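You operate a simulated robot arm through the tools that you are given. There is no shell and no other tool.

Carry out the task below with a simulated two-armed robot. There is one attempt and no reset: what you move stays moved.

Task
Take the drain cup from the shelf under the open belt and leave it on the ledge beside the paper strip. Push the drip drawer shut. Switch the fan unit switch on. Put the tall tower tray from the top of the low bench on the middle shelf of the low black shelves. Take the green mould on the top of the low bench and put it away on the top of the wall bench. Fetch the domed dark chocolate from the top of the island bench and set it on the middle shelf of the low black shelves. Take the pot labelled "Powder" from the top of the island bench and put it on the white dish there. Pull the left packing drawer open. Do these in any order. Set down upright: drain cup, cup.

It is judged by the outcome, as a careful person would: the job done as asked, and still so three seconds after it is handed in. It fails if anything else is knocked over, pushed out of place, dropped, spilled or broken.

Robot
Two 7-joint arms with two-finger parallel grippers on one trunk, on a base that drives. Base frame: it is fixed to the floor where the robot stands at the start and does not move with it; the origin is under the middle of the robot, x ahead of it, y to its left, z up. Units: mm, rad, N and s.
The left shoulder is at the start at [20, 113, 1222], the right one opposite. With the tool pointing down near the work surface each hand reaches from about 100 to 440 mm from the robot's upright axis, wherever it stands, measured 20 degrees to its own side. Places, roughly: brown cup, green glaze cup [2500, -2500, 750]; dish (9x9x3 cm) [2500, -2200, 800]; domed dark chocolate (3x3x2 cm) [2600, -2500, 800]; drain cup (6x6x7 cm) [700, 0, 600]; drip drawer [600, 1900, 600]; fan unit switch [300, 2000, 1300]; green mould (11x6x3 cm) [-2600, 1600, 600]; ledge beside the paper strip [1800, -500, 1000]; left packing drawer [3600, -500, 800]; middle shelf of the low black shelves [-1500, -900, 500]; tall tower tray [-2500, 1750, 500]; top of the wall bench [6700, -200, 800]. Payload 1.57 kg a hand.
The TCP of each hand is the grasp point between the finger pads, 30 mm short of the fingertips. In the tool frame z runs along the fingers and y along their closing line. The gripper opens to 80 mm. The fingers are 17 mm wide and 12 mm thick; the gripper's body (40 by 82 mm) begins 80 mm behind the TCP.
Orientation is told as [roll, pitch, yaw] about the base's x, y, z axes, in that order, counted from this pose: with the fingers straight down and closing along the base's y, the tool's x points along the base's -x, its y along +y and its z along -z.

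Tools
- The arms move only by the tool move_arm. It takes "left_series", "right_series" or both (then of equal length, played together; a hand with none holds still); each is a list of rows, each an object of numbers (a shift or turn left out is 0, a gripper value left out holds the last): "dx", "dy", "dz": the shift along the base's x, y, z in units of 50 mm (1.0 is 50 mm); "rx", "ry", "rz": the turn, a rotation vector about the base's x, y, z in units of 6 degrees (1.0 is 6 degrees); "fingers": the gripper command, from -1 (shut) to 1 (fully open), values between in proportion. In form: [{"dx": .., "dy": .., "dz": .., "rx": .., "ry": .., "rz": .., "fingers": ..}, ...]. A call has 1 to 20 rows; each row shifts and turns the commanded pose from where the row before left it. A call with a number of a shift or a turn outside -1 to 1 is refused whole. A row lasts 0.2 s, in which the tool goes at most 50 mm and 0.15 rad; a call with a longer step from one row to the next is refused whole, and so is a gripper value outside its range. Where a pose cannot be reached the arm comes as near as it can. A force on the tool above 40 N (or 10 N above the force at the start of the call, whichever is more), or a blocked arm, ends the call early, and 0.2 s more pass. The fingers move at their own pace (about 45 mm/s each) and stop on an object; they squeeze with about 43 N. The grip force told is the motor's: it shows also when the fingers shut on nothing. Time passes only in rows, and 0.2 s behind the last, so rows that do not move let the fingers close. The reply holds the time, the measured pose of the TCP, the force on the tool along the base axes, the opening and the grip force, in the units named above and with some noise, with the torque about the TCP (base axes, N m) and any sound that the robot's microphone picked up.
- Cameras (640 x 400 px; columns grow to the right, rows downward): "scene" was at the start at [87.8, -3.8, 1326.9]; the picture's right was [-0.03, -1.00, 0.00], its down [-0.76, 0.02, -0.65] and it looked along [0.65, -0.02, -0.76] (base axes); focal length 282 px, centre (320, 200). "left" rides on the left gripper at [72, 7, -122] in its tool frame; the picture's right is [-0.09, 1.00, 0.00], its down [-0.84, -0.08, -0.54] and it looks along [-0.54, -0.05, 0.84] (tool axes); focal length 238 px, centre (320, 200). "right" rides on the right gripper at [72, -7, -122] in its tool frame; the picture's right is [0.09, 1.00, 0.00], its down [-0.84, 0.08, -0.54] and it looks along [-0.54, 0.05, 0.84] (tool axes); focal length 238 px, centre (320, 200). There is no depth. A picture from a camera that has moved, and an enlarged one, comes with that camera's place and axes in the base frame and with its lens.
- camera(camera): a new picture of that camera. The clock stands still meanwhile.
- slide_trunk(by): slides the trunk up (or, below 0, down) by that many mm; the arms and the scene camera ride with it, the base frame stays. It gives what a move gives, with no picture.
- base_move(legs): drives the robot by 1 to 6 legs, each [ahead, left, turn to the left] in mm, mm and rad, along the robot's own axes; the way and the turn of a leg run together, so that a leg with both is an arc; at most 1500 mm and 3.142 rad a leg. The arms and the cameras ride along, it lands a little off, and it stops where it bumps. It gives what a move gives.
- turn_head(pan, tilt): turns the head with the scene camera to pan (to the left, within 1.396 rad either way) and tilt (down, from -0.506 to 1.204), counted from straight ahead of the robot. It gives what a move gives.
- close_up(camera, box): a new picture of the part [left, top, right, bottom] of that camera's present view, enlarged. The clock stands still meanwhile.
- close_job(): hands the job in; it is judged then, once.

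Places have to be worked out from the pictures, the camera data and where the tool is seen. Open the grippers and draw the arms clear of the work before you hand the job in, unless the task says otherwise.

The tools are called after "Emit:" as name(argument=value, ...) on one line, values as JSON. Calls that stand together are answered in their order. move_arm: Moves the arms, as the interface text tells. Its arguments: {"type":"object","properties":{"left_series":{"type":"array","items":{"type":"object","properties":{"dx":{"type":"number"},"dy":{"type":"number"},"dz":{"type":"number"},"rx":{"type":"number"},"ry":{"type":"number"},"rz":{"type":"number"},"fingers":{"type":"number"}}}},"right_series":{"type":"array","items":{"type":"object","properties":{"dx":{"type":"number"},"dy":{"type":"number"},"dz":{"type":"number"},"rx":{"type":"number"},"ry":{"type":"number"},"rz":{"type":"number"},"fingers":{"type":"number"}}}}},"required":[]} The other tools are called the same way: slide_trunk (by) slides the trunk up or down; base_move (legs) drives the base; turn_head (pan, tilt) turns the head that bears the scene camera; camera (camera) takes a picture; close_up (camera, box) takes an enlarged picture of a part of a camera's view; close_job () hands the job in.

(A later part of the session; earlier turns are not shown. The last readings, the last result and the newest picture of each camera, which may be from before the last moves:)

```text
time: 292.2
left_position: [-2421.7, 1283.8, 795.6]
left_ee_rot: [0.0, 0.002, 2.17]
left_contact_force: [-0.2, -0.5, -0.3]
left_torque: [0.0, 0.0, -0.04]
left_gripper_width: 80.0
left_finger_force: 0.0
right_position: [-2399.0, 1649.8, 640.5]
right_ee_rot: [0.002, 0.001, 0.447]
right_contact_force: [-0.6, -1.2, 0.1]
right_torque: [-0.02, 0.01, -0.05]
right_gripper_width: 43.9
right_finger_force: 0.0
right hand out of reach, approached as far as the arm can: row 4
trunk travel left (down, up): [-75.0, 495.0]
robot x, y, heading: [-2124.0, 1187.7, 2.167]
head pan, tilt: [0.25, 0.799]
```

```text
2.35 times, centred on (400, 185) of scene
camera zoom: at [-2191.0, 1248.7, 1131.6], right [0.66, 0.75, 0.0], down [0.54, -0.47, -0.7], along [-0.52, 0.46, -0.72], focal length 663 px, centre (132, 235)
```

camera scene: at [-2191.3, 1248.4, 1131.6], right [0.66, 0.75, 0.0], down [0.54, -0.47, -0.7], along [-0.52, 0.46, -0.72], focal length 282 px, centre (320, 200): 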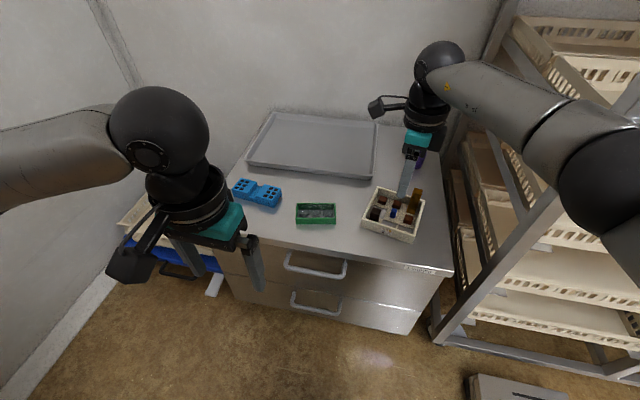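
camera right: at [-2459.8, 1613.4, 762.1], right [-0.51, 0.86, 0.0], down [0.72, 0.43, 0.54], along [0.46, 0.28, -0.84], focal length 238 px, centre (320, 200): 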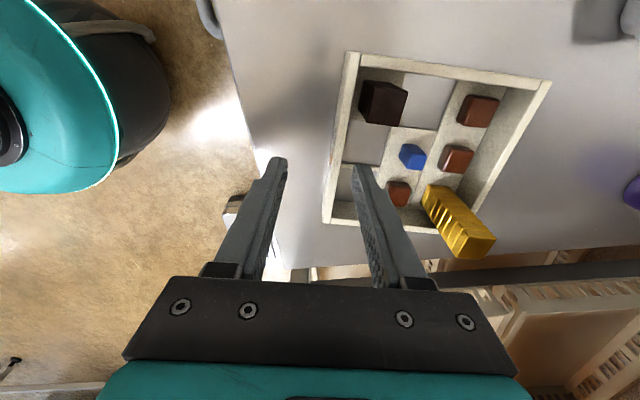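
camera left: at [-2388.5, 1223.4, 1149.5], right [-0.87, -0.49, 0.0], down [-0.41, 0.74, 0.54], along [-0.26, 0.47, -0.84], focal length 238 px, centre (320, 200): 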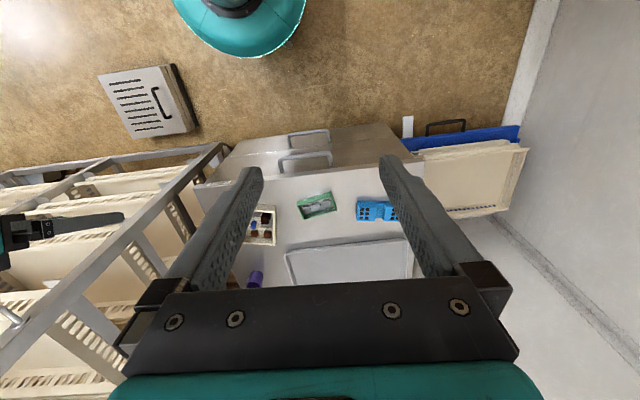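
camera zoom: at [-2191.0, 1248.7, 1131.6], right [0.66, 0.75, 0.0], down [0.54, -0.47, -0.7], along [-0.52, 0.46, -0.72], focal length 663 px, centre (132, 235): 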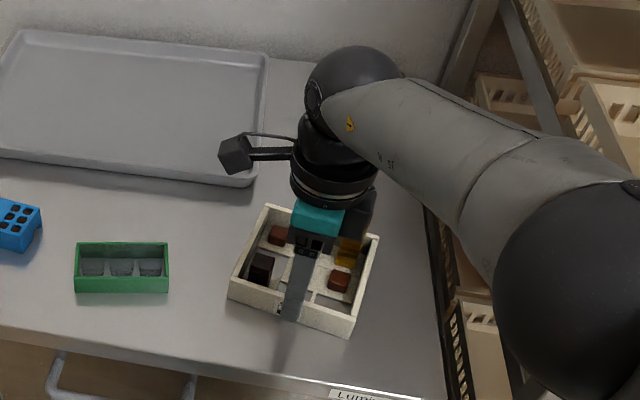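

The vertical tool is at its reach limit here. I lift, draw the hand back 90 mm, drive the base 100 mm closer and lower the trunk 60.

Emit:
move_arm(right_series=[{"dz": 0.8}, {"dz": 0.8}, {"dx": 0.57, "dy": -0.82}, {"dx": 0.57, "dy": -0.82}])

Emit:
base_move(legs=[[100, 0, 0]])

Emit:
slide_trunk(by=-60)

Emit:
camera(camera="right")

```text
time: 293.2
left_position: [-2422.3, 1286.1, 796.5]
left_ee_rot: [0.001, 0.002, 2.171]
left_contact_force: [-0.2, 0.0, -0.2]
left_torque: [0.03, 0.0, 0.02]
left_gripper_width: 80.0
left_finger_force: 0.0
right_position: [-2340.1, 1570.1, 722.9]
right_ee_rot: [0.0, 0.002, 0.443]
right_contact_force: [0.0, -1.0, 0.5]
right_torque: [0.04, -0.03, -0.02]
right_gripper_width: 44.1
right_finger_force: 0.0
trunk travel left (down, up): [-75.0, 495.0]
robot x, y, heading: [-2127.7, 1186.2, 2.17]
head pan, tilt: [0.25, 0.799]
```

```text
time: 294.4
left_position: [-2475.2, 1360.3, 797.3]
left_ee_rot: [-0.001, 0.0, 2.172]
left_contact_force: [0.0, -0.1, 0.2]
left_torque: [0.02, 0.04, 0.01]
left_gripper_width: 79.9
left_finger_force: 0.3
right_position: [-2394.3, 1643.6, 723.3]
right_ee_rot: [-0.001, 0.0, 0.446]
right_contact_force: [0.4, 1.0, 0.1]
right_torque: [0.0, 0.01, -0.02]
right_gripper_width: 44.0
right_finger_force: 0.0
trunk travel left (down, up): [-75.0, 495.0]
robot x, y, heading: [-2179.3, 1266.5, 2.174]
head pan, tilt: [0.25, 0.799]
stopped in leg 1: the robot was blocked; the commanded pose is now the measured one
```

```text
time: 295.4
left_position: [-2474.7, 1362.2, 735.9]
left_ee_rot: [0.0, 0.002, 2.173]
left_contact_force: [-0.1, -0.4, 0.2]
left_torque: [-0.02, 0.02, 0.01]
left_gripper_width: 79.9
left_finger_force: 0.0
right_position: [-2393.6, 1647.4, 660.8]
right_ee_rot: [-0.007, -0.001, 0.447]
right_contact_force: [-0.1, 0.5, 0.9]
right_torque: [-0.02, 0.0, 0.0]
right_gripper_width: 43.9
right_finger_force: 0.1
trunk travel left (down, up): [-15.0, 555.0]
robot x, y, heading: [-2179.9, 1269.3, 2.17]
head pan, tilt: [0.25, 0.799]
```

```text
taken
camera right: at [-2456.5, 1610.1, 781.8], right [-0.51, 0.86, -0.01], down [0.72, 0.44, 0.54], along [0.47, 0.27, -0.84], focal length 238 px, centre (320, 200)
```

right: 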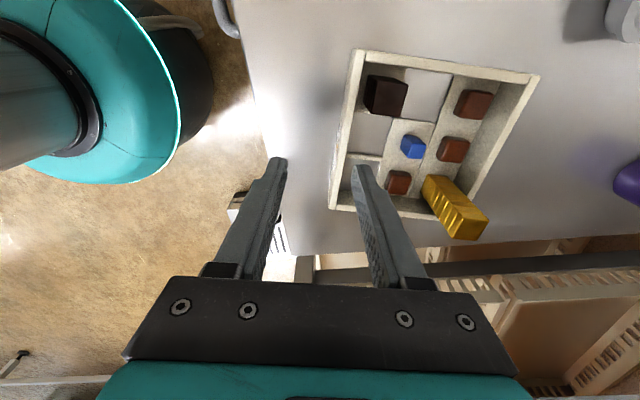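

The base touched the bench front; I back off 25 mm so I'm not pressing it, then re-measure.

Emit:
base_move(legs=[[-25, 0, 0]])

Emit:
camera(camera="right")

Emit:
camera(camera="scene")

```text
time: 296.2
left_position: [-2461.8, 1340.8, 735.7]
left_ee_rot: [0.001, 0.002, 2.173]
left_contact_force: [0.3, 0.3, -0.4]
left_torque: [0.0, -0.03, 0.02]
left_gripper_width: 80.3
left_finger_force: 0.0
right_position: [-2380.2, 1626.0, 660.9]
right_ee_rot: [-0.005, 0.001, 0.447]
right_contact_force: [0.1, 0.1, -1.1]
right_torque: [0.0, 0.02, 0.0]
right_gripper_width: 44.1
right_finger_force: 0.0
trunk travel left (down, up): [-15.0, 555.0]
robot x, y, heading: [-2161.1, 1245.1, 2.173]
head pan, tilt: [0.25, 0.799]
```

```text
taken
camera right: at [-2441.7, 1589.2, 782.8], right [-0.51, 0.86, -0.01], down [0.72, 0.43, 0.54], along [0.47, 0.27, -0.84], focal length 238 px, centre (320, 200)
```

right: 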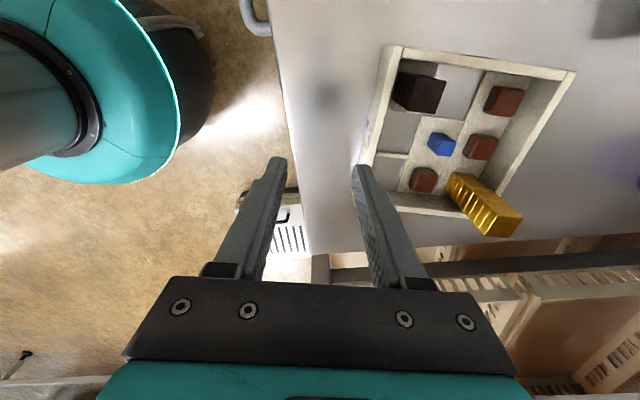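

```text
taken
camera scene: at [-2230.5, 1305.4, 1071.6], right [0.66, 0.75, 0.0], down [0.54, -0.47, -0.7], along [-0.52, 0.46, -0.72], focal length 282 px, centre (320, 200)
```

scene: 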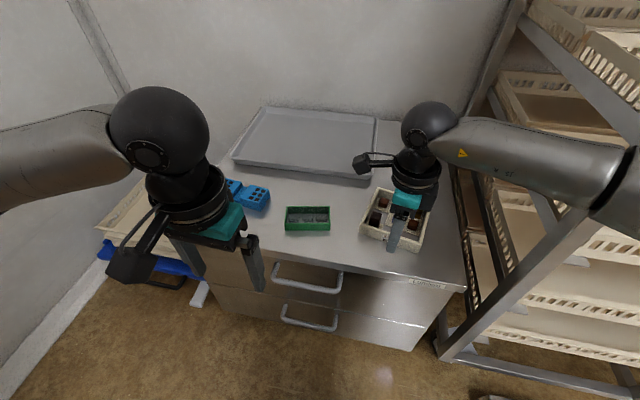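

Nothing moved on the bench. The wall's middle cell needs TCP at about (-2414,1656). Shift and descend to z≈612.

Emit:
move_arm(right_series=[{"dx": -0.34, "dy": 0.3}, {"dx": -0.34, "dy": 0.3}, {"dz": -0.5}, {"dz": -0.48}])

Emit:
camera(camera="right")

Emit:
close_up(camera="scene", box=[330, 150, 480, 270])

```text
time: 297.2
left_position: [-2461.5, 1341.1, 737.7]
left_ee_rot: [0.0, 0.002, 2.174]
left_contact_force: [0.6, 0.3, 0.1]
left_torque: [-0.01, 0.01, 0.02]
left_gripper_width: 80.3
left_finger_force: 0.1
right_position: [-2414.7, 1655.8, 611.7]
right_ee_rot: [-0.005, 0.001, 0.444]
right_contact_force: [0.4, 0.2, -0.1]
right_torque: [0.02, 0.02, 0.02]
right_gripper_width: 44.0
right_finger_force: 0.0
trunk travel left (down, up): [-15.0, 555.0]
robot x, y, heading: [-2164.3, 1247.7, 2.178]
head pan, tilt: [0.25, 0.799]
```

```text
taken
camera right: at [-2476.4, 1619.7, 733.9], right [-0.51, 0.86, -0.01], down [0.72, 0.43, 0.54], along [0.47, 0.27, -0.84], focal length 238 px, centre (320, 200)
```

right: 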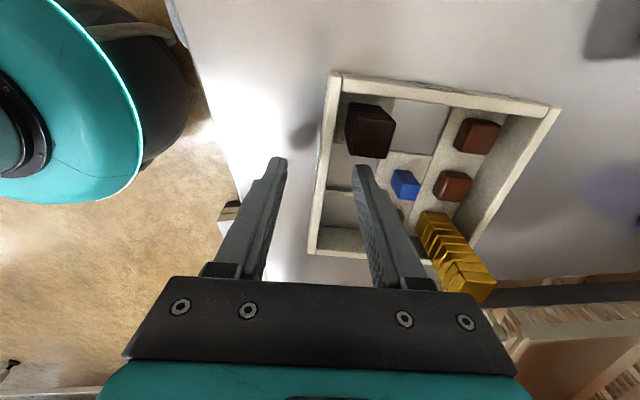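

```text
3.33 times, centred on (405, 210) of scene
camera zoom: at [-2230.4, 1305.4, 1071.6], right [0.66, 0.75, 0.0], down [0.54, -0.47, -0.7], along [-0.52, 0.46, -0.72], focal length 939 px, centre (37, 167)
```

zoom: 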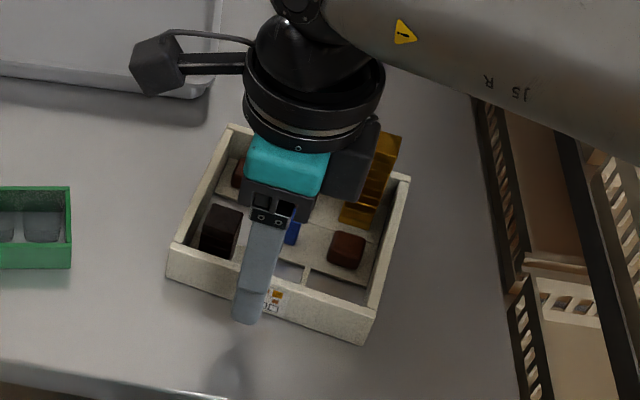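

The wall is centred between the fingers; I shift 8 mm away from the dark tower and descend to z≈591.

Emit:
move_arm(right_series=[{"dx": 0.136, "dy": 0.065}, {"dz": -0.2}, {"dz": -0.2}])

Emit:
camera(camera="right")

Emit:
close_up(camera="scene", box=[330, 150, 480, 270])

```text
time: 298.0
left_position: [-2462.8, 1341.8, 736.8]
left_ee_rot: [-0.001, 0.001, 2.171]
left_contact_force: [0.5, -0.3, -0.2]
left_torque: [0.01, -0.02, 0.02]
left_gripper_width: 80.2
left_finger_force: 0.1
right_position: [-2408.2, 1657.7, 592.4]
right_ee_rot: [-0.006, 0.0, 0.445]
right_contact_force: [0.7, 0.3, 0.1]
right_torque: [0.0, 0.0, 0.01]
right_gripper_width: 44.0
right_finger_force: 0.1
trunk travel left (down, up): [-15.0, 555.0]
robot x, y, heading: [-2161.8, 1247.7, 2.173]
head pan, tilt: [0.25, 0.799]
```

```text
taken
camera right: at [-2470.4, 1621.5, 713.4], right [-0.51, 0.86, -0.01], down [0.72, 0.43, 0.54], along [0.47, 0.27, -0.84], focal length 238 px, centre (320, 200)
```

right: 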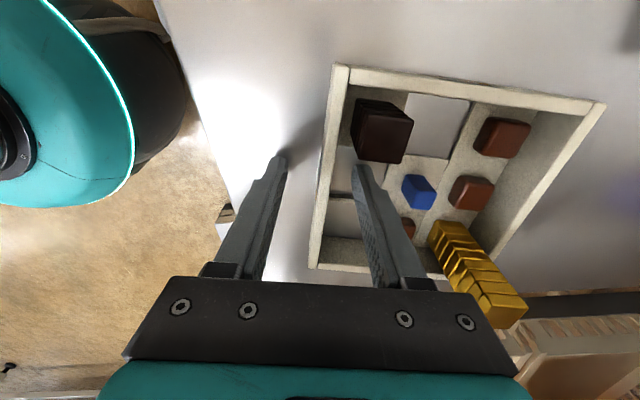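

```text
3.33 times, centred on (405, 210) of scene
camera zoom: at [-2230.5, 1305.3, 1071.6], right [0.66, 0.75, 0.0], down [0.54, -0.47, -0.7], along [-0.52, 0.46, -0.72], focal length 939 px, centre (37, 167)
```

zoom: 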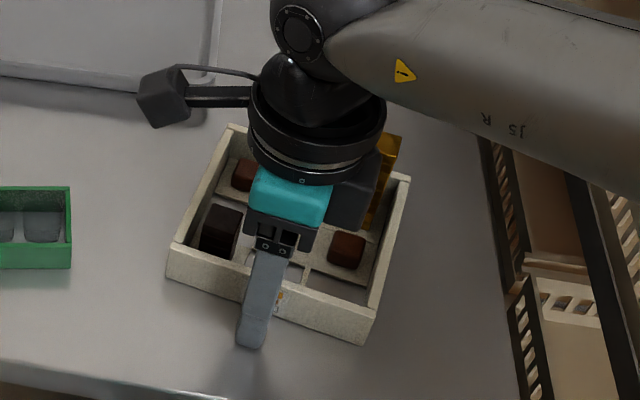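

Tips are ~10 mm above the bench, straddling the front wall. Down 5 mm more and close.

Emit:
move_arm(right_series=[{"dz": -0.1}, {"fingers": -0.3}, {"fingers": -1}, {"fingers": -1}, {"fingers": -1}])

Emit:
camera(camera="right")

```text
time: 299.2
left_position: [-2461.2, 1339.4, 736.1]
left_ee_rot: [0.0, 0.001, 2.172]
left_contact_force: [-1.4, 0.3, 0.7]
left_torque: [-0.01, -0.03, -0.02]
left_gripper_width: 80.2
left_finger_force: 0.0
right_position: [-2409.2, 1658.1, 588.5]
right_ee_rot: [0.0, 0.001, 0.447]
right_contact_force: [0.7, 1.1, 28.7]
right_torque: [0.21, -0.22, -0.13]
right_gripper_width: 7.0
right_finger_force: 23.9
trunk travel left (down, up): [-15.0, 555.0]
robot x, y, heading: [-2163.4, 1247.2, 2.175]
head pan, tilt: [0.25, 0.799]
```

```text
taken
camera right: at [-2470.3, 1622.0, 711.6], right [-0.51, 0.86, 0.0], down [0.72, 0.43, 0.54], along [0.46, 0.28, -0.84], focal length 238 px, centre (320, 200)
```

right: 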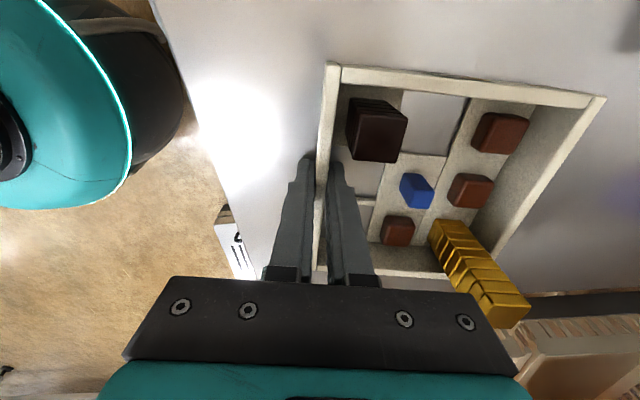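

Wall gripped (7 mm). Test-lift 8 mm and check the load and level.

Emit:
move_arm(right_series=[{"fingers": -1}, {"dz": 0.08}, {"dz": 0.08}, {"dz": 0.08}, {}])

Emit:
camera(camera="right")

Emit:
close_up(camera="scene", box=[330, 150, 480, 270])

```text
time: 300.4
left_position: [-2462.2, 1340.9, 736.6]
left_ee_rot: [-0.001, 0.002, 2.173]
left_contact_force: [1.0, -0.3, -0.2]
left_torque: [0.01, 0.02, 0.01]
left_gripper_width: 80.3
left_finger_force: 0.0
right_position: [-2405.3, 1658.7, 599.5]
right_ee_rot: [-0.006, -0.001, 0.446]
right_contact_force: [0.2, -0.1, -1.4]
right_torque: [-0.09, -0.03, 0.0]
right_gripper_width: 6.5
right_finger_force: 26.2
trunk travel left (down, up): [-15.0, 555.0]
robot x, y, heading: [-2162.4, 1240.8, 2.176]
head pan, tilt: [0.25, 0.799]
```

```text
taken
camera right: at [-2468.2, 1622.2, 720.0], right [-0.51, 0.86, -0.01], down [0.72, 0.43, 0.54], along [0.47, 0.27, -0.84], focal length 238 px, centre (320, 200)
```

right: 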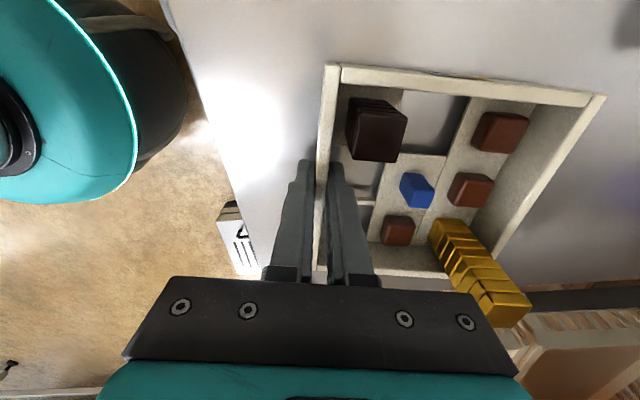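

```text
3.33 times, centred on (405, 210) of scene
camera zoom: at [-2230.5, 1305.4, 1071.6], right [0.66, 0.75, 0.0], down [0.54, -0.47, -0.7], along [-0.52, 0.46, -0.72], focal length 939 px, centre (37, 167)
```

zoom: 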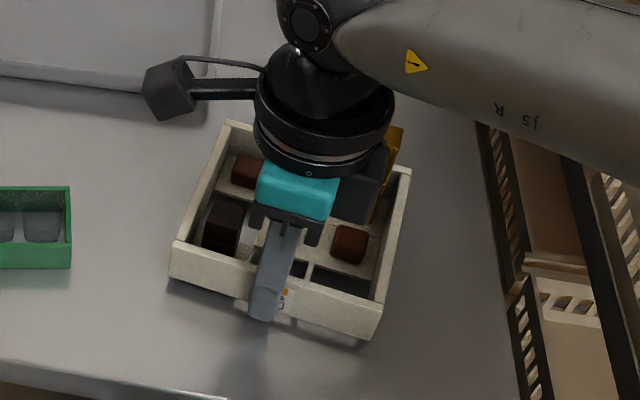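

Tray is light (~0.15 kg) and level. I raise it to z≈750, and rotate the left hand +104° to grip the green mould across its 6 cm width.

Emit:
move_arm(right_series=[{"dz": 0.5}, {"dz": 0.5}, {"dz": 0.5}, {"dz": 0.5}, {"dz": 0.5}, {"dz": 0.5}, {}, {}, {}, {}, {}, {}, {}, {}, {}, {}, {}], left_series=[{"rz": 1}, {"rz": 1}, {"rz": 1}, {"rz": 1}, {"rz": 1}, {"rz": 1}, {"rz": 1}, {"rz": 1}, {"rz": 1}, {"rz": 1}, {"rz": 1}, {"rz": 1}, {"rz": 1}, {"rz": 1}, {"rz": 1}, {"rz": 1}, {"rz": 1}])

Emit:
camera(camera="scene")

Emit:
camera(camera="left")

```text
time: 304.0
left_position: [-2463.4, 1341.6, 736.0]
left_ee_rot: [0.002, 0.002, -2.33]
left_contact_force: [-1.1, 1.4, -0.2]
left_torque: [0.02, -0.02, -0.01]
left_gripper_width: 79.9
left_finger_force: 0.1
right_position: [-2408.7, 1657.8, 747.8]
right_ee_rot: [-0.006, 0.0, 0.446]
right_contact_force: [0.0, -0.1, -1.4]
right_torque: [-0.11, -0.04, 0.04]
right_gripper_width: 6.7
right_finger_force: 25.9
trunk travel left (down, up): [-15.0, 555.0]
robot x, y, heading: [-2165.0, 1247.1, 2.176]
head pan, tilt: [0.25, 0.799]
```

```text
taken
camera scene: at [-2230.5, 1305.4, 1071.6], right [0.66, 0.75, 0.0], down [0.54, -0.47, -0.7], along [-0.52, 0.46, -0.72], focal length 282 px, centre (320, 200)
```

scene: 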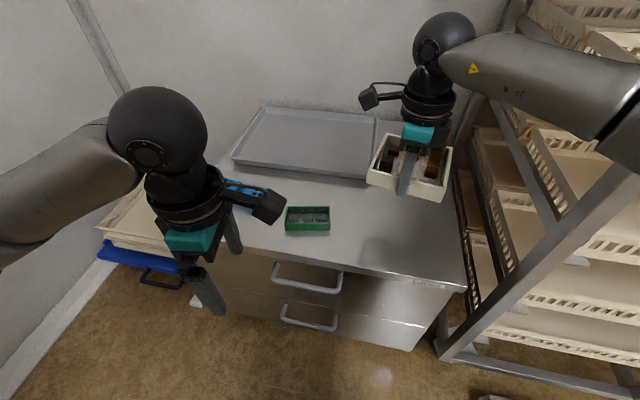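

```text
taken
camera left: at [-2409.7, 1389.5, 859.5], right [0.66, -0.75, 0.0], down [-0.63, -0.55, 0.54], along [-0.4, -0.36, -0.84], focal length 238 px, centre (320, 200)
```

left: 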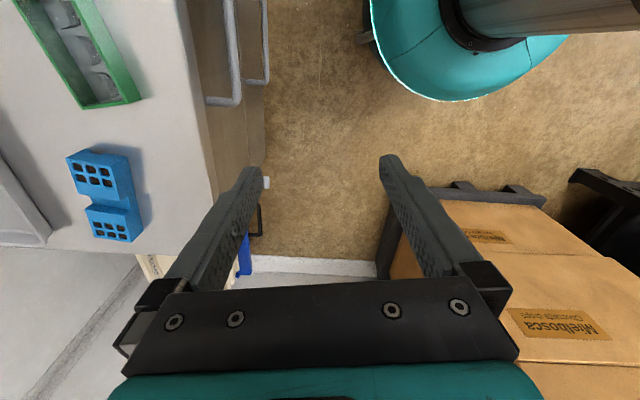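

Mould centre ≈(-2560,1562), long axis ~50°. To avoid the hands crowding, I draw the tray back/right 150 mm first while trimming left yaw 3.5°, then move the left hand above the mould.

Emit:
move_arm(right_series=[{"dx": 0.5, "dy": -0.38, "dz": 0.2}, {"dx": 0.5, "dy": -0.38, "dz": 0.2}, {"dx": 0.5, "dy": -0.38, "dz": 0.2}, {"dx": 0.5, "dy": -0.38, "dz": 0.2}, {"dx": 0.5, "dy": -0.38}], left_series=[{"rz": 0.6}, {}, {}, {}, {}])

Emit:
move_arm(left_series=[{"dx": -0.39, "dy": 0.88}, {"dx": -0.39, "dy": 0.88}, {"dx": -0.39, "dy": 0.88}, {"dx": -0.39, "dy": 0.88}, {"dx": -0.39, "dy": 0.88}])

Emit:
camera(camera="left")

Emit:
camera(camera="scene")

```text
time: 305.2
left_position: [-2472.9, 1336.6, 731.8]
left_ee_rot: [0.001, 0.006, -2.27]
left_contact_force: [0.6, 0.2, -0.3]
left_torque: [0.04, -0.01, 0.04]
left_gripper_width: 80.0
left_finger_force: 0.1
left hand out of reach, approached as far as the arm can: row 1
right_position: [-2280.1, 1563.2, 788.5]
right_ee_rot: [-0.004, -0.001, 0.444]
right_contact_force: [-0.4, 0.0, -1.9]
right_torque: [-0.13, -0.03, -0.02]
right_gripper_width: 6.4
right_finger_force: 26.5
trunk travel left (down, up): [-15.0, 555.0]
robot x, y, heading: [-2163.0, 1248.5, 2.172]
head pan, tilt: [0.25, 0.799]
```

```text
time: 306.4
left_position: [-2570.3, 1560.4, 732.9]
left_ee_rot: [0.0, 0.0, -2.271]
left_contact_force: [0.2, 0.4, 0.2]
left_torque: [-0.01, -0.01, -0.01]
left_gripper_width: 80.3
left_finger_force: 0.1
right_position: [-2280.6, 1562.9, 788.6]
right_ee_rot: [-0.005, 0.001, 0.443]
right_contact_force: [0.6, -0.3, -2.0]
right_torque: [-0.12, -0.04, 0.01]
right_gripper_width: 6.4
right_finger_force: 26.0
trunk travel left (down, up): [-15.0, 555.0]
robot x, y, heading: [-2166.0, 1247.3, 2.172]
head pan, tilt: [0.25, 0.799]
```

```text
taken
camera left: at [-2520.0, 1613.3, 857.6], right [0.7, -0.71, 0.0], down [-0.6, -0.59, 0.54], along [-0.38, -0.38, -0.84], focal length 238 px, centre (320, 200)
```

left: 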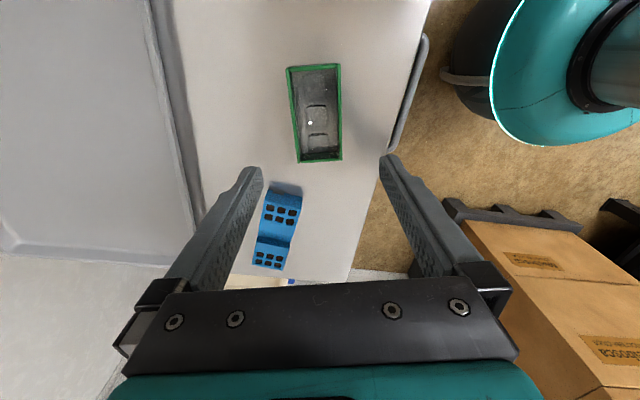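

```text
taken
camera scene: at [-2230.4, 1305.4, 1071.6], right [0.66, 0.75, 0.0], down [0.54, -0.47, -0.7], along [-0.52, 0.46, -0.72], focal length 282 px, centre (320, 200)
```

scene: 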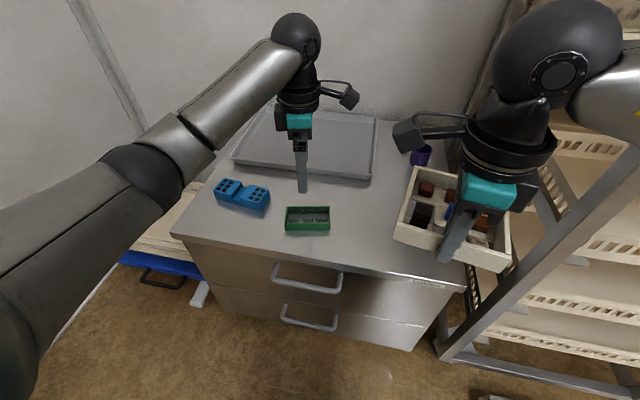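

Left hand is nearly aligned over the mould (needs +4,+12 mm). Correct and descend.

Emit:
move_arm(left_series=[{"dx": 0.08, "dy": 0.25}, {"dz": -0.8}, {"dz": -0.8}, {"dz": -0.6}])

Emit:
camera(camera="left")

```text
time: 307.4
left_position: [-2568.4, 1570.9, 619.7]
left_ee_rot: [0.0, 0.001, -2.267]
left_contact_force: [0.4, 0.3, -0.1]
left_torque: [0.01, 0.02, 0.03]
left_gripper_width: 80.0
left_finger_force: 0.1
right_position: [-2279.6, 1563.3, 789.4]
right_ee_rot: [-0.006, -0.002, 0.445]
right_contact_force: [0.3, -0.5, -1.2]
right_torque: [-0.09, -0.02, 0.01]
right_gripper_width: 6.6
right_finger_force: 25.7
trunk travel left (down, up): [-15.0, 555.0]
robot x, y, heading: [-2164.2, 1243.6, 2.176]
head pan, tilt: [0.25, 0.799]
```

```text
taken
camera left: at [-2517.4, 1622.6, 742.9], right [0.7, -0.71, 0.0], down [-0.6, -0.59, 0.54], along [-0.38, -0.38, -0.84], focal length 238 px, centre (320, 200)
```

left: 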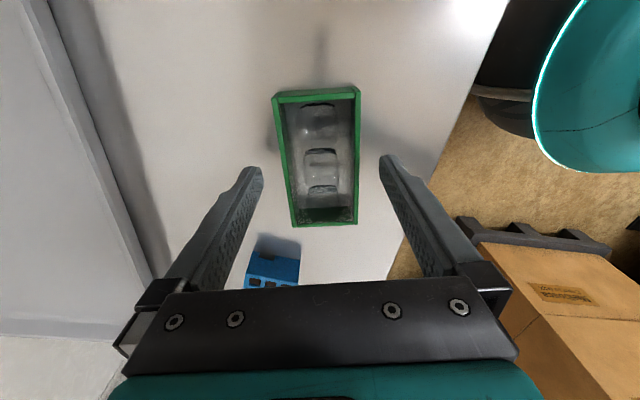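

Well centred. Final descent and close.

Emit:
move_arm(left_series=[{"dz": -0.3}, {"dz": -0.22}, {"fingers": -0.2}, {"fingers": -1}, {"fingers": -1}, {"fingers": -1}])

Emit:
camera(camera="left")

```text
time: 308.8
left_position: [-2565.9, 1569.4, 594.5]
left_ee_rot: [0.002, 0.001, -2.269]
left_contact_force: [-0.4, -0.4, 0.0]
left_torque: [0.06, -0.03, 0.02]
left_gripper_width: 55.4
left_finger_force: 35.8
right_position: [-2281.0, 1563.5, 788.6]
right_ee_rot: [-0.007, 0.001, 0.446]
right_contact_force: [0.9, 0.1, -2.1]
right_torque: [-0.13, -0.03, 0.02]
right_gripper_width: 6.5
right_finger_force: 26.3
trunk travel left (down, up): [-15.0, 555.0]
robot x, y, heading: [-2163.0, 1249.4, 2.177]
head pan, tilt: [0.25, 0.799]
```

```text
taken
camera left: at [-2515.3, 1621.2, 718.2], right [0.7, -0.71, 0.0], down [-0.6, -0.59, 0.54], along [-0.38, -0.38, -0.84], focal length 238 px, centre (320, 200)
```

left: 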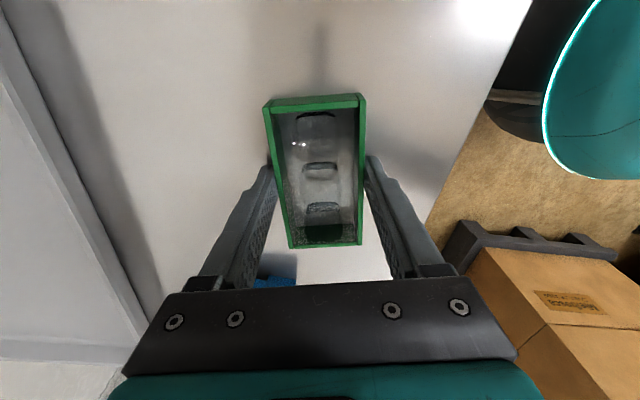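

Mould gripped. Lift it, and retract the left hand.

Emit:
move_arm(left_series=[{"dz": 0.3}, {"dz": 0.7}, {"dz": 0.7}, {"dz": 0.7}, {"dz": 0.6}, {"dx": 0.39, "dy": -0.88}, {"dx": 0.39, "dy": -0.88}, {"dx": 0.39, "dy": -0.88}, {"dx": 0.35, "dy": -0.8}])

Emit:
camera(camera="scene")

Emit:
camera(camera="left")

```text
time: 310.8
left_position: [-2488.4, 1398.3, 745.1]
left_ee_rot: [0.002, 0.002, -2.268]
left_contact_force: [0.0, 0.7, -0.4]
left_torque: [0.01, 0.0, 0.01]
left_gripper_width: 55.2
left_finger_force: 43.2
right_position: [-2280.9, 1562.6, 789.2]
right_ee_rot: [-0.007, 0.0, 0.443]
right_contact_force: [0.6, -0.3, -1.1]
right_torque: [-0.12, -0.03, -0.02]
right_gripper_width: 6.5
right_finger_force: 25.7
trunk travel left (down, up): [-15.0, 555.0]
robot x, y, heading: [-2160.3, 1243.1, 2.172]
head pan, tilt: [0.25, 0.799]
```

```text
taken
camera scene: at [-2230.5, 1305.4, 1071.6], right [0.66, 0.75, 0.0], down [0.54, -0.47, -0.7], along [-0.52, 0.46, -0.72], focal length 282 px, centre (320, 200)
```

scene: 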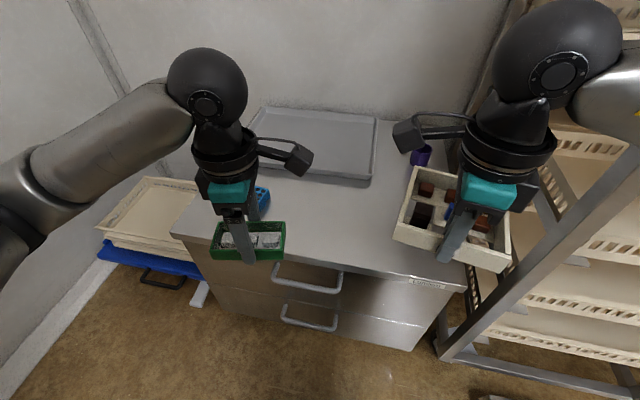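

```text
taken
camera left: at [-2438.6, 1449.8, 868.6], right [0.7, -0.71, 0.0], down [-0.6, -0.59, 0.54], along [-0.38, -0.38, -0.84], focal length 238 px, centre (320, 200)
```

left: 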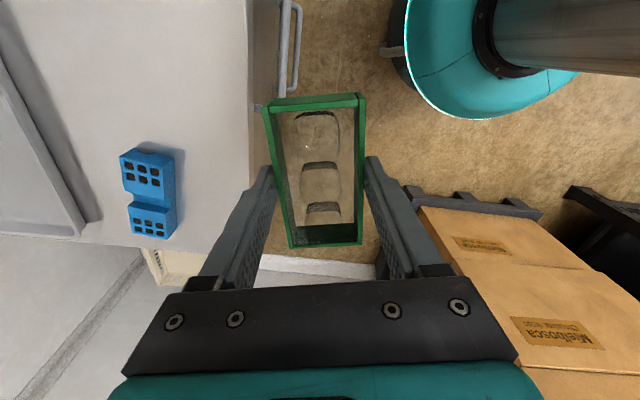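

Both objects are held. I back out along the way I came and turn to face the black shelves again.

Emit:
base_move(legs=[[-200, 0, 0], [0, -400, 0], [-1000, 0, 0], [-750, 0, 0]])

Emit:
camera(camera="right")

```text
time: 322.9
left_position: [-1062.7, 27.8, 743.9]
left_ee_rot: [0.001, 0.002, -2.262]
left_contact_force: [-0.1, -0.5, -0.4]
left_torque: [0.01, 0.01, -0.02]
left_gripper_width: 54.9
left_finger_force: 42.8
right_position: [-855.4, 192.5, 788.6]
right_ee_rot: [-0.006, 0.002, 0.453]
right_contact_force: [-0.5, -0.2, -1.7]
right_torque: [-0.11, -0.08, 0.01]
right_gripper_width: 6.5
right_finger_force: 26.4
trunk travel left (down, up): [-15.0, 555.0]
robot x, y, heading: [-737.2, -124.0, 2.186]
head pan, tilt: [0.25, 0.799]
```

```text
taken
camera right: at [-917.0, 156.4, 910.2], right [-0.52, 0.86, -0.01], down [0.72, 0.44, 0.54], along [0.47, 0.28, -0.84], focal length 238 px, centre (320, 200)
```

right: 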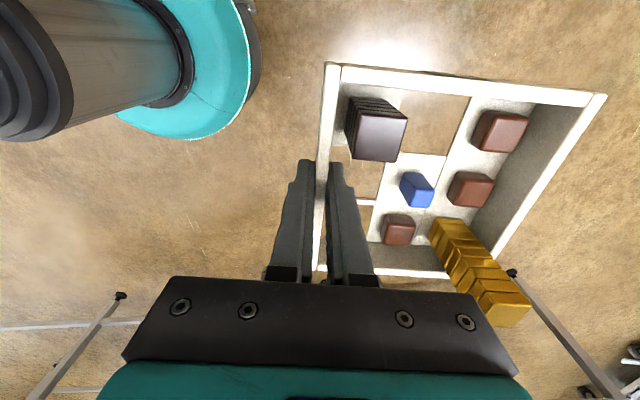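

Tray steady. Turning left to face the shelves and sliding left toward the shelf's left half.

Emit:
base_move(legs=[[0, 0, 1.57], [0, 450, 0]])

Emit:
turn_head(pan=-0.1, tilt=0.6)

Emit:
camera(camera="scene")

```text
time: 329.4
left_position: [-626.7, -814.6, 745.8]
left_ee_rot: [0.001, 0.002, -0.676]
left_contact_force: [0.0, 0.2, -0.7]
left_torque: [0.02, 0.01, 0.0]
left_gripper_width: 54.6
left_finger_force: 43.1
right_position: [-794.1, -609.5, 788.8]
right_ee_rot: [-0.008, 0.0, 2.037]
right_contact_force: [0.0, 0.0, -1.6]
right_torque: [0.04, -0.11, 0.0]
right_gripper_width: 6.5
right_finger_force: 26.1
trunk travel left (down, up): [-15.0, 555.0]
robot x, y, heading: [-484.1, -484.9, -2.52]
head pan, tilt: [0.25, 0.799]
```

```text
time: 330.2
left_position: [-627.3, -813.3, 745.9]
left_ee_rot: [0.001, 0.001, -0.676]
left_contact_force: [-0.2, 0.9, -1.1]
left_torque: [-0.02, -0.02, -0.02]
left_gripper_width: 54.8
left_finger_force: 42.9
right_position: [-795.4, -609.1, 787.9]
right_ee_rot: [-0.007, 0.001, 2.034]
right_contact_force: [0.0, 0.5, -1.3]
right_torque: [0.03, -0.11, 0.02]
right_gripper_width: 6.6
right_finger_force: 26.1
trunk travel left (down, up): [-15.0, 555.0]
robot x, y, heading: [-481.4, -489.1, -2.521]
head pan, tilt: [-0.099, 0.6]
```

```text
taken
camera scene: at [-565.2, -538.2, 1088.5], right [-0.5, 0.87, 0.0], down [0.49, 0.28, -0.82], along [-0.71, -0.41, -0.57], focal length 282 px, centre (320, 200)
```

scene: 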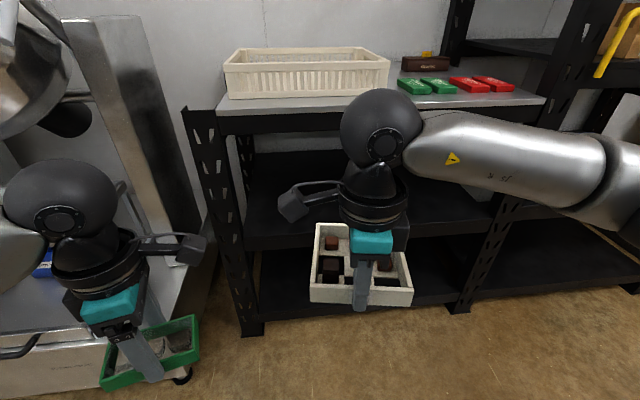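

Shelf front is ~750 ahead. I straighten the tray (+8°), lower it to TCP z≈572, and drive 250 forward to just in front of the opening.

Emit:
move_arm(right_series=[{"rz": 0.65, "dz": -0.6}, {"rz": 0.65, "dz": -0.6}, {"dz": -0.6}, {"dz": -0.6}, {"dz": -0.6}, {"dz": -0.6}, {"dz": -0.6}])

Emit:
base_move(legs=[[250, 0, 0]])

Emit:
camera(camera="scene")

Emit:
camera(camera="right")

```text
time: 331.8
left_position: [-627.4, -814.7, 744.9]
left_ee_rot: [0.0, 0.001, -0.675]
left_contact_force: [-0.2, 0.0, -0.7]
left_torque: [-0.01, 0.02, -0.02]
left_gripper_width: 54.8
left_finger_force: 43.8
right_position: [-792.7, -608.9, 578.7]
right_ee_rot: [-0.006, 0.0, 2.175]
right_contact_force: [-0.3, 0.2, -2.3]
right_torque: [0.05, -0.07, -0.02]
right_gripper_width: 6.7
right_finger_force: 25.9
trunk travel left (down, up): [-15.0, 555.0]
robot x, y, heading: [-479.5, -489.4, -2.517]
head pan, tilt: [-0.099, 0.6]
```

```text
time: 333.6
left_position: [-827.8, -958.9, 745.8]
left_ee_rot: [0.0, 0.003, -0.673]
left_contact_force: [-0.4, -0.6, -0.6]
left_torque: [0.01, 0.01, 0.02]
left_gripper_width: 54.8
left_finger_force: 42.6
right_position: [-995.7, -754.0, 578.6]
right_ee_rot: [-0.005, 0.0, 2.174]
right_contact_force: [1.1, 0.2, -2.2]
right_torque: [0.01, -0.08, -0.01]
right_gripper_width: 6.4
right_finger_force: 25.7
trunk travel left (down, up): [-15.0, 555.0]
robot x, y, heading: [-679.8, -632.7, -2.517]
head pan, tilt: [-0.099, 0.6]
```

```text
taken
camera scene: at [-767.3, -683.7, 1088.5], right [-0.5, 0.87, 0.0], down [0.49, 0.28, -0.83], along [-0.71, -0.41, -0.56], focal length 282 px, centre (320, 200)
```

scene: 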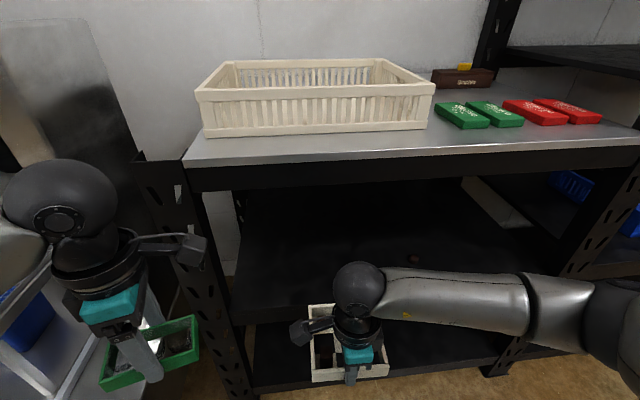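

```text
taken
camera right: at [-949.1, -810.5, 699.9], right [-0.77, -0.64, -0.01], down [-0.54, 0.64, 0.54], along [-0.34, 0.42, -0.84], focal length 238 px, centre (320, 200)
```

right: 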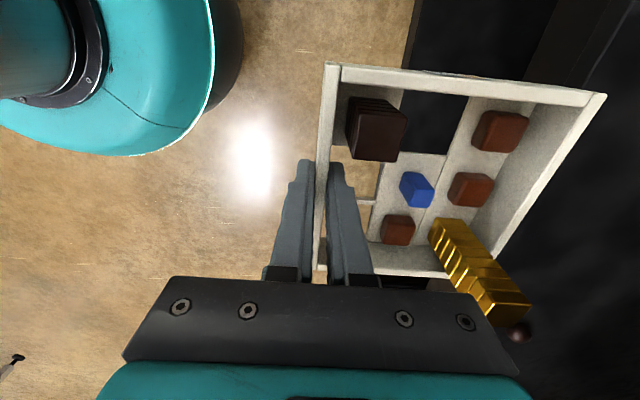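

The tray already overhangs the shelf edge by ~90 mm with ~29 mm clearance beneath; chocolate is 220 mm to the right. I lower slightly and push in 85 mm.

Emit:
move_arm(right_series=[{"dz": -0.24}, {"dx": -0.345, "dy": -0.249}, {"dx": -0.345, "dy": -0.249}, {"dx": -0.345, "dy": -0.249}, {"dx": -0.345, "dy": -0.249}])

Emit:
camera(camera="right")

Emit:
camera(camera="scene")

```text
time: 334.8
left_position: [-827.6, -959.9, 745.8]
left_ee_rot: [-0.001, 0.001, -0.674]
left_contact_force: [-0.1, 0.5, -0.6]
left_torque: [0.02, 0.02, 0.01]
left_gripper_width: 54.9
left_finger_force: 42.8
right_position: [-1064.6, -804.1, 567.9]
right_ee_rot: [-0.007, 0.001, 2.173]
right_contact_force: [0.4, -0.3, -1.1]
right_torque: [0.06, -0.13, -0.01]
right_gripper_width: 6.6
right_finger_force: 25.8
trunk travel left (down, up): [-15.0, 555.0]
robot x, y, heading: [-683.0, -633.4, -2.517]
head pan, tilt: [-0.099, 0.6]
```

```text
taken
camera right: at [-1018.0, -860.4, 688.7], right [-0.77, -0.64, -0.01], down [-0.54, 0.64, 0.54], along [-0.34, 0.42, -0.84], focal length 238 px, centre (320, 200)
```

right: 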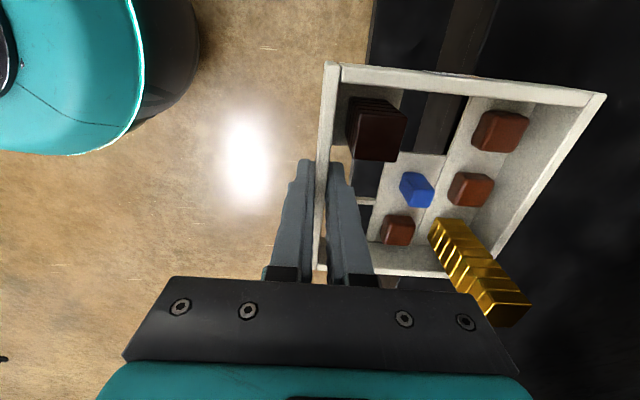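

```text
taken
camera scene: at [-767.4, -683.8, 1088.5], right [-0.5, 0.87, 0.0], down [0.49, 0.28, -0.82], along [-0.71, -0.41, -0.57], focal length 282 px, centre (320, 200)
```

scene: 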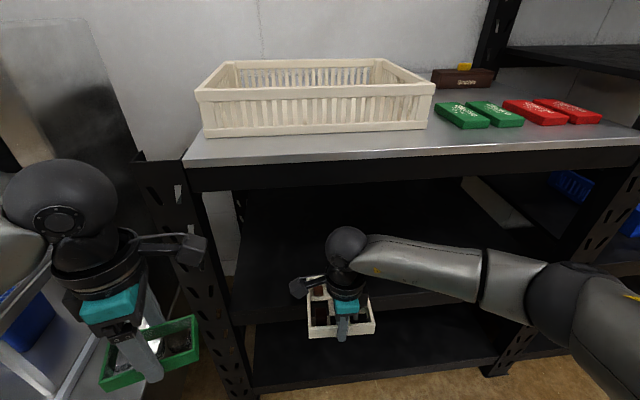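

The true middle-shelf edge is 94 mm ahead of the TCP (the nearer line was the bottom shelf). I drive the base 75 mm forward, then reach the last ~45 mm.

Emit:
base_move(legs=[[75, 0, 0]])

Emit:
camera(camera="right")

Emit:
camera(camera="scene")

```text
time: 335.9
left_position: [-888.1, -1001.4, 746.0]
left_ee_rot: [0.0, 0.001, -0.676]
left_contact_force: [0.0, 1.2, -1.4]
left_torque: [0.0, 0.03, 0.02]
left_gripper_width: 55.0
left_finger_force: 42.6
right_position: [-1123.4, -847.4, 566.7]
right_ee_rot: [-0.008, 0.0, 2.175]
right_contact_force: [0.4, -0.4, -1.4]
right_torque: [0.05, -0.1, 0.01]
right_gripper_width: 6.6
right_finger_force: 25.6
trunk travel left (down, up): [-15.0, 555.0]
robot x, y, heading: [-743.0, -675.5, -2.518]
head pan, tilt: [-0.099, 0.6]
```

```text
taken
camera right: at [-1077.5, -902.9, 688.5], right [-0.77, -0.64, -0.01], down [-0.54, 0.64, 0.54], along [-0.34, 0.42, -0.84], focal length 238 px, centre (320, 200)
```

right: 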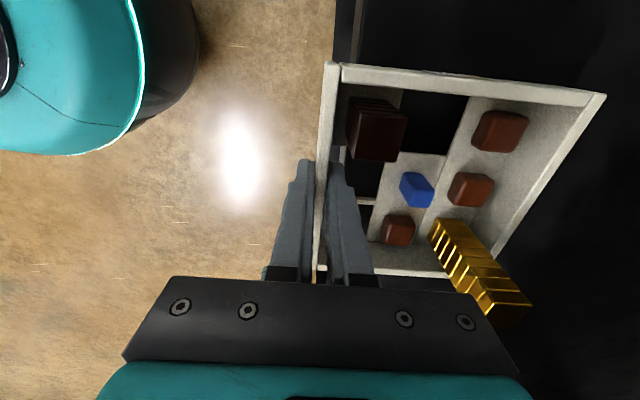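

```text
taken
camera scene: at [-827.0, -726.6, 1088.5], right [-0.5, 0.87, 0.0], down [0.49, 0.28, -0.83], along [-0.71, -0.41, -0.56], focal length 282 px, centre (320, 200)
```

scene: 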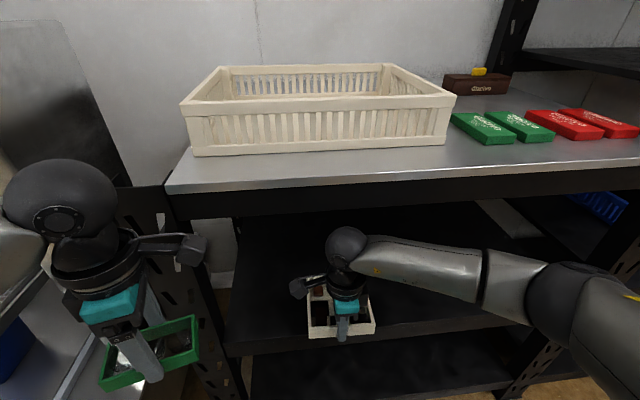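

Edge is now ~16 mm ahead. Extending 45 mm and lowering onto the shelf.

Emit:
move_arm(right_series=[{"dx": -0.365, "dy": -0.263}, {"dx": -0.365, "dy": -0.263}, {"dz": -0.15}, {"dz": -0.1}])

Emit:
camera(camera="right")

Emit:
camera(camera="scene")

```text
time: 336.9
left_position: [-887.7, -1001.3, 746.3]
left_ee_rot: [-0.002, 0.001, -0.675]
left_contact_force: [0.2, 1.2, 0.0]
left_torque: [0.02, 0.02, 0.02]
left_gripper_width: 55.1
left_finger_force: 43.3
right_position: [-1161.9, -875.0, 554.8]
right_ee_rot: [-0.007, 0.001, 2.175]
right_contact_force: [0.6, 0.2, -2.1]
right_torque: [0.07, -0.1, 0.02]
right_gripper_width: 6.3
right_finger_force: 26.3
trunk travel left (down, up): [-15.0, 555.0]
robot x, y, heading: [-742.5, -676.8, -2.515]
head pan, tilt: [-0.099, 0.6]
```

```text
taken
camera right: at [-1114.4, -930.0, 675.8], right [-0.77, -0.64, -0.01], down [-0.54, 0.64, 0.54], along [-0.34, 0.42, -0.84], focal length 238 px, centre (320, 200)
```

right: 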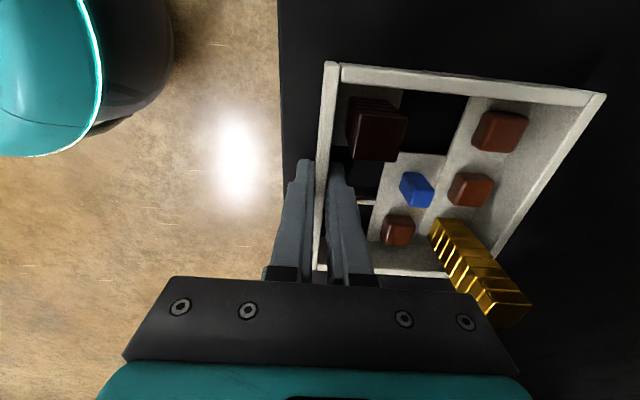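

```text
taken
camera scene: at [-827.1, -726.6, 1088.5], right [-0.5, 0.87, 0.0], down [0.49, 0.28, -0.82], along [-0.71, -0.41, -0.57], focal length 282 px, centre (320, 200)
```

scene: 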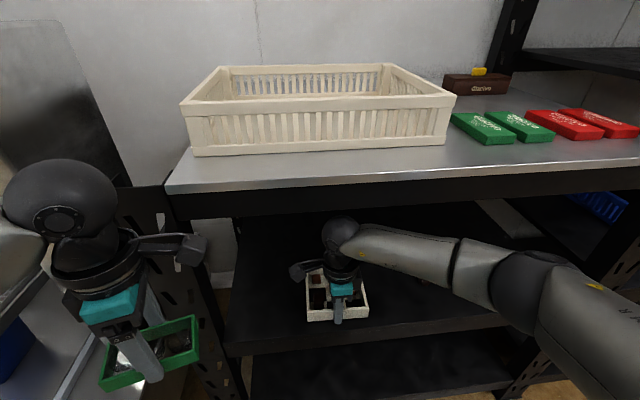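

Tray is fully over the shelf. Lower to contact.

Emit:
move_arm(right_series=[{"dz": -0.08}, {"dz": -0.06}, {}])

```text
time: 337.7
left_position: [-887.7, -1002.0, 746.3]
left_ee_rot: [-0.002, 0.003, -0.675]
left_contact_force: [1.3, -0.1, -0.1]
left_torque: [-0.02, 0.02, 0.02]
left_gripper_width: 54.7
left_finger_force: 42.8
right_position: [-1159.5, -874.7, 550.6]
right_ee_rot: [-0.001, 0.002, 2.175]
right_contact_force: [0.7, 2.1, 19.5]
right_torque: [0.13, 0.21, 0.0]
right_gripper_width: 6.9
right_finger_force: 26.2
trunk travel left (down, up): [-15.0, 555.0]
robot x, y, heading: [-741.4, -675.2, -2.519]
head pan, tilt: [-0.099, 0.6]
```

Contact. Relieve 2 mm, open to 40 mm, and lift out vertically.

Emit:
move_arm(right_series=[{"dz": 0.05}, {"fingers": -0.4}, {"fingers": -0.05}, {"fingers": -0.05}])

Emit:
camera(camera="right")

```text
time: 338.7
left_position: [-887.5, -1002.9, 745.1]
left_ee_rot: [-0.001, 0.002, -0.674]
left_contact_force: [0.2, -0.2, -0.6]
left_torque: [0.02, 0.01, -0.02]
left_gripper_width: 54.9
left_finger_force: 43.0
right_position: [-1158.3, -873.6, 550.1]
right_ee_rot: [-0.01, -0.001, 2.175]
right_contact_force: [14.0, 11.0, 16.9]
right_torque: [0.11, -0.09, -0.04]
right_gripper_width: 22.6
right_finger_force: 0.1
trunk travel left (down, up): [-15.0, 555.0]
robot x, y, heading: [-740.0, -673.5, -2.519]
head pan, tilt: [-0.099, 0.6]
```

```text
taken
camera right: at [-1112.3, -929.2, 671.6], right [-0.77, -0.64, -0.01], down [-0.54, 0.64, 0.54], along [-0.34, 0.42, -0.84], focal length 238 px, centre (320, 200)
```

right: 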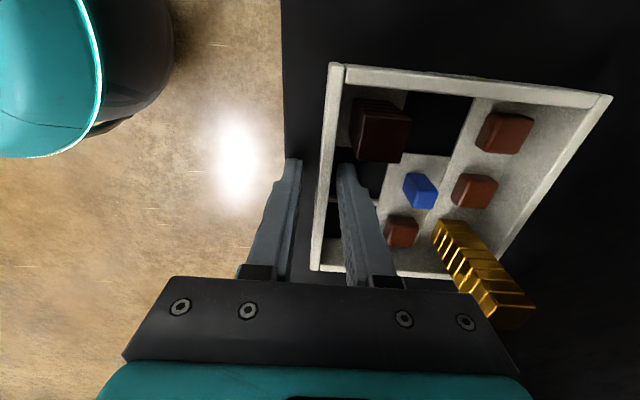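

The inner finger met the cell's edge at 22 mm opening; that's enough to be free of the wall. I hold that opening and lift straight out.

Emit:
move_arm(right_series=[{"fingers": -0.5}, {"dz": 0.1}, {"dz": 0.3}, {"dz": 0.4}, {"dz": 0.4}])

Emit:
camera(camera="right")

Emit:
camera(camera="scene")

```text
time: 340.1
left_position: [-887.5, -1002.5, 745.8]
left_ee_rot: [0.002, 0.001, -0.675]
left_contact_force: [-0.2, 0.5, -0.6]
left_torque: [-0.02, -0.03, -0.03]
left_gripper_width: 55.0
left_finger_force: 43.1
right_position: [-1146.8, -858.6, 587.7]
right_ee_rot: [-0.059, -0.024, 2.181]
right_contact_force: [-0.6, 0.4, 0.6]
right_torque: [0.01, 0.0, -0.02]
right_gripper_width: 20.1
right_finger_force: 0.0
trunk travel left (down, up): [-15.0, 555.0]
robot x, y, heading: [-740.4, -673.7, -2.515]
head pan, tilt: [-0.099, 0.6]
stopped in row 5 (right hand): the arm was blocked; the commanded pose is now the measured one
```

```text
taken
camera right: at [-1103.5, -920.5, 707.6], right [-0.76, -0.65, -0.06], down [-0.56, 0.61, 0.56], along [-0.32, 0.46, -0.83], focal length 238 px, centre (320, 200)
```

right: 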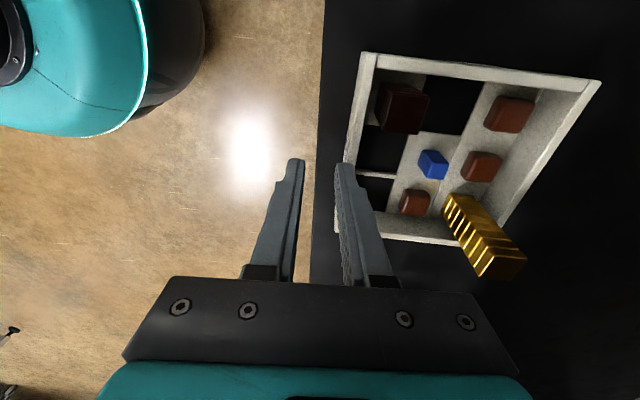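

```text
taken
camera scene: at [-827.2, -726.5, 1089.2], right [-0.5, 0.87, 0.0], down [0.49, 0.28, -0.83], along [-0.71, -0.41, -0.56], focal length 282 px, centre (320, 200)
```

scene: 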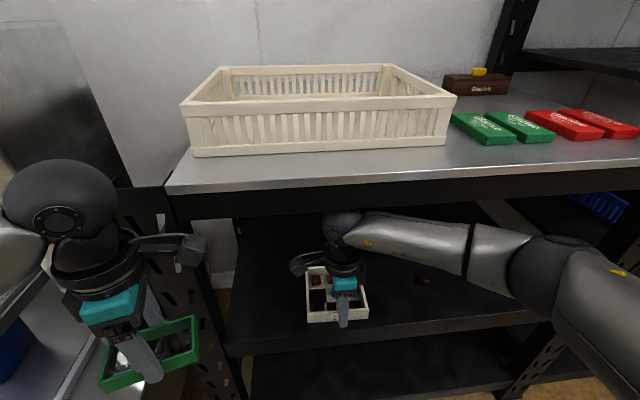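

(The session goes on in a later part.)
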